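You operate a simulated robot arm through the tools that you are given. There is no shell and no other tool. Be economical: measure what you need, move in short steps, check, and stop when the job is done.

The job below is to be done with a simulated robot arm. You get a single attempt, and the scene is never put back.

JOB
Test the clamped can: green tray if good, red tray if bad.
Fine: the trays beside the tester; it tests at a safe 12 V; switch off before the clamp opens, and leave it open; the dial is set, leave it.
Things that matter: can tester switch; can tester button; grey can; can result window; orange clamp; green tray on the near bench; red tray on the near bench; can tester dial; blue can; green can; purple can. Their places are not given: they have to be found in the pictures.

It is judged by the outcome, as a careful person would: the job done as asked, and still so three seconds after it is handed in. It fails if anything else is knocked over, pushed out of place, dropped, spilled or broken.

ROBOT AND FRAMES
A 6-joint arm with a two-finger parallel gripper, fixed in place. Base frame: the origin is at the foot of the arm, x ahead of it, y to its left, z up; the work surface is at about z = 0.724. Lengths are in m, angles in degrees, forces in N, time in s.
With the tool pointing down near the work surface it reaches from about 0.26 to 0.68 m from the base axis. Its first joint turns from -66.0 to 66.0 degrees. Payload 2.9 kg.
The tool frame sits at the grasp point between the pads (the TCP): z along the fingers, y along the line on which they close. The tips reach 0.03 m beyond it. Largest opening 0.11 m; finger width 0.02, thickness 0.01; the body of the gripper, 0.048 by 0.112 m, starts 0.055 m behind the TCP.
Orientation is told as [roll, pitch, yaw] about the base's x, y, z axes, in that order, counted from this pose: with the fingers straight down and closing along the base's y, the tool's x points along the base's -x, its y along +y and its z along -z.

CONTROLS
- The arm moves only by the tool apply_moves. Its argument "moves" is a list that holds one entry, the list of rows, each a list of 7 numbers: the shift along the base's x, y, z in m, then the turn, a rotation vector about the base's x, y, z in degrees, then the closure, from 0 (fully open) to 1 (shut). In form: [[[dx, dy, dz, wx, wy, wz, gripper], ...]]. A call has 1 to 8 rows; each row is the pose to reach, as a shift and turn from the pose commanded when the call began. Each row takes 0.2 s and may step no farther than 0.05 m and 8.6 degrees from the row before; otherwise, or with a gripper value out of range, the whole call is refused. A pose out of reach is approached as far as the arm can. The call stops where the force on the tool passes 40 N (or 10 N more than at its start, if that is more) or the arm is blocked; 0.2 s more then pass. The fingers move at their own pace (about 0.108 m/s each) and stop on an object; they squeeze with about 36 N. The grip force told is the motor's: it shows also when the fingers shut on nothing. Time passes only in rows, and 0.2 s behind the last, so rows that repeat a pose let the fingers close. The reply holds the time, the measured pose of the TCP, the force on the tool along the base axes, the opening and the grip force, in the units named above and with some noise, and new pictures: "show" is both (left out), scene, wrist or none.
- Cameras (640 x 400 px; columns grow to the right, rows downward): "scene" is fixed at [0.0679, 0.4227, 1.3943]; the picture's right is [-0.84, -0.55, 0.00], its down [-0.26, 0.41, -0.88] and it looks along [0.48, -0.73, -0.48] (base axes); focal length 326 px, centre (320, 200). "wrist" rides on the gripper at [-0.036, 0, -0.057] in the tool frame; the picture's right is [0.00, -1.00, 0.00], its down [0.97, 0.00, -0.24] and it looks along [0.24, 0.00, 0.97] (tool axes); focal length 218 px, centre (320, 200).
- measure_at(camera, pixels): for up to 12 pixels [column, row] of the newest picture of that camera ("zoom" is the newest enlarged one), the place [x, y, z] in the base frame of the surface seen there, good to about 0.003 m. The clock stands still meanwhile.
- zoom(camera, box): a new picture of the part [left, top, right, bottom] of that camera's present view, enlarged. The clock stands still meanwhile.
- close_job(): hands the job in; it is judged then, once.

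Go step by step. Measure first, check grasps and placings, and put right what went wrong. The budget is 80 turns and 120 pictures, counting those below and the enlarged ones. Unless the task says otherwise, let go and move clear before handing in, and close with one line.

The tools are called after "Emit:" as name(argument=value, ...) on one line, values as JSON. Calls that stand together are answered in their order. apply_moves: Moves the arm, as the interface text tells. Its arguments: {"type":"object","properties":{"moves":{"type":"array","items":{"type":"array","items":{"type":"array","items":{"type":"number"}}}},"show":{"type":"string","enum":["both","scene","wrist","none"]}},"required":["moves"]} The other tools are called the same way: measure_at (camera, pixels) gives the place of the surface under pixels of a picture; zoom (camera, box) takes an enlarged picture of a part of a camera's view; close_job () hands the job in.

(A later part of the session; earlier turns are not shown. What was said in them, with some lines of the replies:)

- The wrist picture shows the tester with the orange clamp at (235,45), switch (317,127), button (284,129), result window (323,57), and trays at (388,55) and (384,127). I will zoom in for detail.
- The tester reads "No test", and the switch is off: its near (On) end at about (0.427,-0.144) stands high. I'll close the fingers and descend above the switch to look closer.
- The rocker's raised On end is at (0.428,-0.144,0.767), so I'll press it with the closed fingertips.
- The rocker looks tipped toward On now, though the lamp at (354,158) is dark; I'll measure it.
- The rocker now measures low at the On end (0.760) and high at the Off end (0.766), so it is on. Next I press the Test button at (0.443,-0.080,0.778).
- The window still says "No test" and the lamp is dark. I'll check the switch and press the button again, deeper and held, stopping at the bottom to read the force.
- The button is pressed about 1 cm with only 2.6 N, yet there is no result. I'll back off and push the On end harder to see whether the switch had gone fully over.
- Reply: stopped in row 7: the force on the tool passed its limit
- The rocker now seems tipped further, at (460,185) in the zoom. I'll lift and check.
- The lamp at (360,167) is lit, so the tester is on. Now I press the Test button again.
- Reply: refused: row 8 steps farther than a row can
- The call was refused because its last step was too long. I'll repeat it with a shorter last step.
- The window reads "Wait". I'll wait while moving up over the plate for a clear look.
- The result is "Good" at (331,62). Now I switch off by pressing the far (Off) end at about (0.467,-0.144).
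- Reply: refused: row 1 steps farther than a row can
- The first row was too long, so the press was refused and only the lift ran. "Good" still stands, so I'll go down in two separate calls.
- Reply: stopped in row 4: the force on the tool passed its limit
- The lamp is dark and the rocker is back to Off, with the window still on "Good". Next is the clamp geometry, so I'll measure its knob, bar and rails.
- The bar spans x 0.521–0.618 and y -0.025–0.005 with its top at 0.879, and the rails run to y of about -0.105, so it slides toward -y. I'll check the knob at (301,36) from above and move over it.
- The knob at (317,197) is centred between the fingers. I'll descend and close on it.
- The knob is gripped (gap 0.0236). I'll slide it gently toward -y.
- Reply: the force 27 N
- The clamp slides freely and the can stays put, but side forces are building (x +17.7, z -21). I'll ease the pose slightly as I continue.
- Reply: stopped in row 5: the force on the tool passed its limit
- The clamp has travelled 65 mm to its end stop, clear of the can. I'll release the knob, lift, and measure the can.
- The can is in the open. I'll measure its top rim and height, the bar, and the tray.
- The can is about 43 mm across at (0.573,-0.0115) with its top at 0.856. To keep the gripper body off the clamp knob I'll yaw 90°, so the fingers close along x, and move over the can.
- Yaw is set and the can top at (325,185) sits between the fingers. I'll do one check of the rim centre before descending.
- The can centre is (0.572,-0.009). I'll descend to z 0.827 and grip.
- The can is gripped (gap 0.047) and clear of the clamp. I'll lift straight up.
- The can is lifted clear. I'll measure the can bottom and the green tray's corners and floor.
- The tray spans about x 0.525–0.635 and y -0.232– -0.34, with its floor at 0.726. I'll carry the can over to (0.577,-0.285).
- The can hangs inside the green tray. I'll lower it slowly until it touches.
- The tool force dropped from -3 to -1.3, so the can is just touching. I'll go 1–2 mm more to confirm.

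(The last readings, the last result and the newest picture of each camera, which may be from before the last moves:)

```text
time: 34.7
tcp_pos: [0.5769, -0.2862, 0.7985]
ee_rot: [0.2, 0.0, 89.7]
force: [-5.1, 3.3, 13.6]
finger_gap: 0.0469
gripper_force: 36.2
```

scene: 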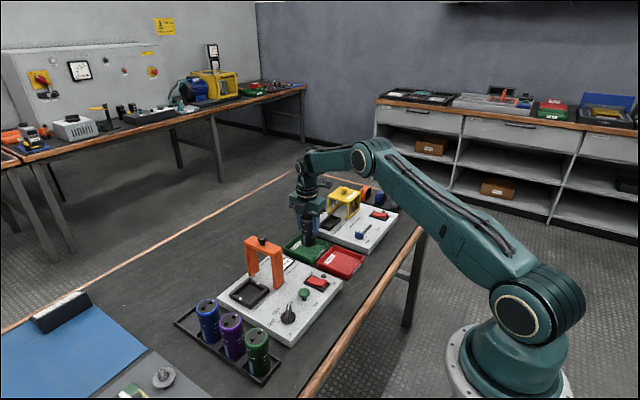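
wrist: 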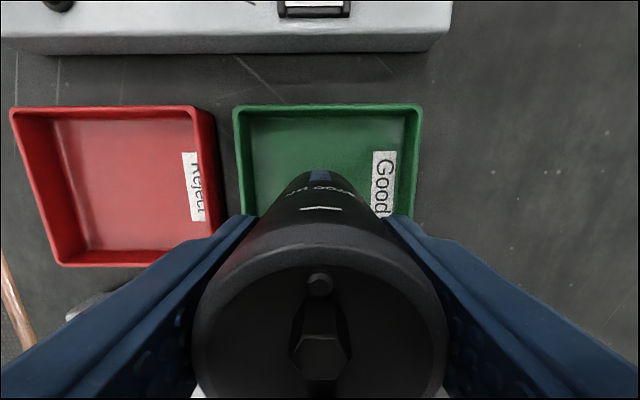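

The can is firmly on the tray floor (13.6 N up). I'll release gently and rise.

Emit:
apply_moves(moves=[[[0, 0, 0.001, 0, 0, 0, 0.5], [0, 0, 0.001, 0, 0, 0, 0.35], [0, 0, 0.001, 0, 0, 0, 0.35], [0, 0, 0.03, 0, 0, 0, 0.35], [0, 0, 0.07, 0, 0, 0, 0.35], [0, 0, 0.11, 0, 0, 0, 0.35], [0, 0, 0.15, 0, 0, 0, 0.35], [0, 0, 0.19, 0, 0, 0, 0.35]]])

Emit:
zoom(camera="scene", box=[180, 190, 400, 380])

```text
time: 36.5
tcp_pos: [0.5783, -0.284, 0.9871]
ee_rot: [0.4, -0.1, 89.6]
force: [0.1, 0.1, -0.3]
finger_gap: 0.0713
gripper_force: 0.0
```

scene: 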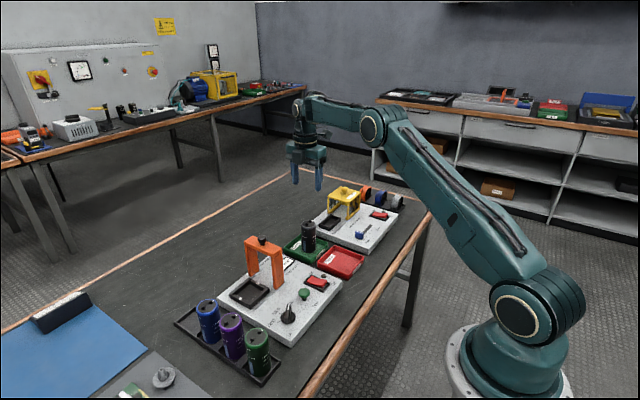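
wrist: 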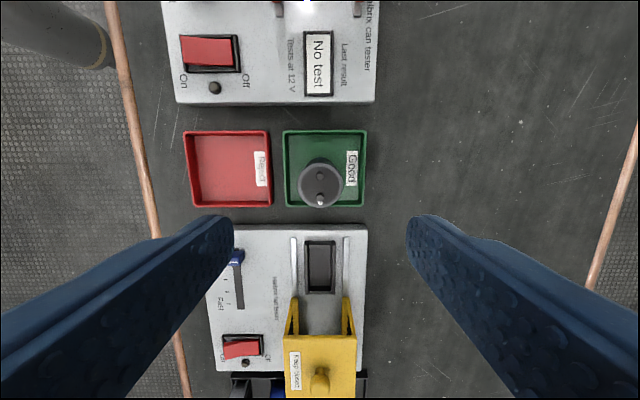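

```text
2.11 times, centred on (290, 285) of scene
```

zoom: 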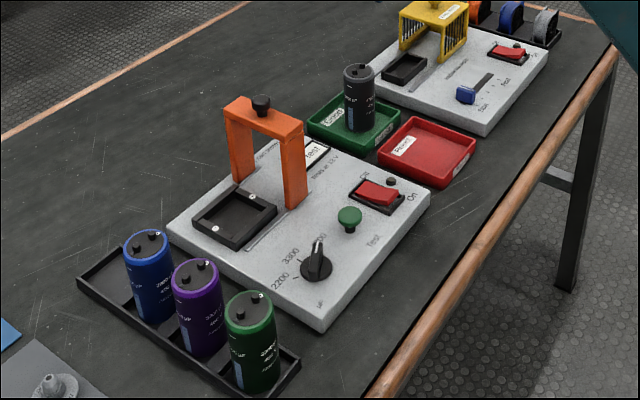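

The can stands upright in the green tray. The switch is off with its lamp dark, the clamp is open, the dial and the other cans are undisturbed, and the gripper is clear, so I'm handing in.

Emit:
close_job()

```text
The job is handed in.
```

The grey can tested "Good" and now stands in the green tray, with the tester switched off and the clamp left open.
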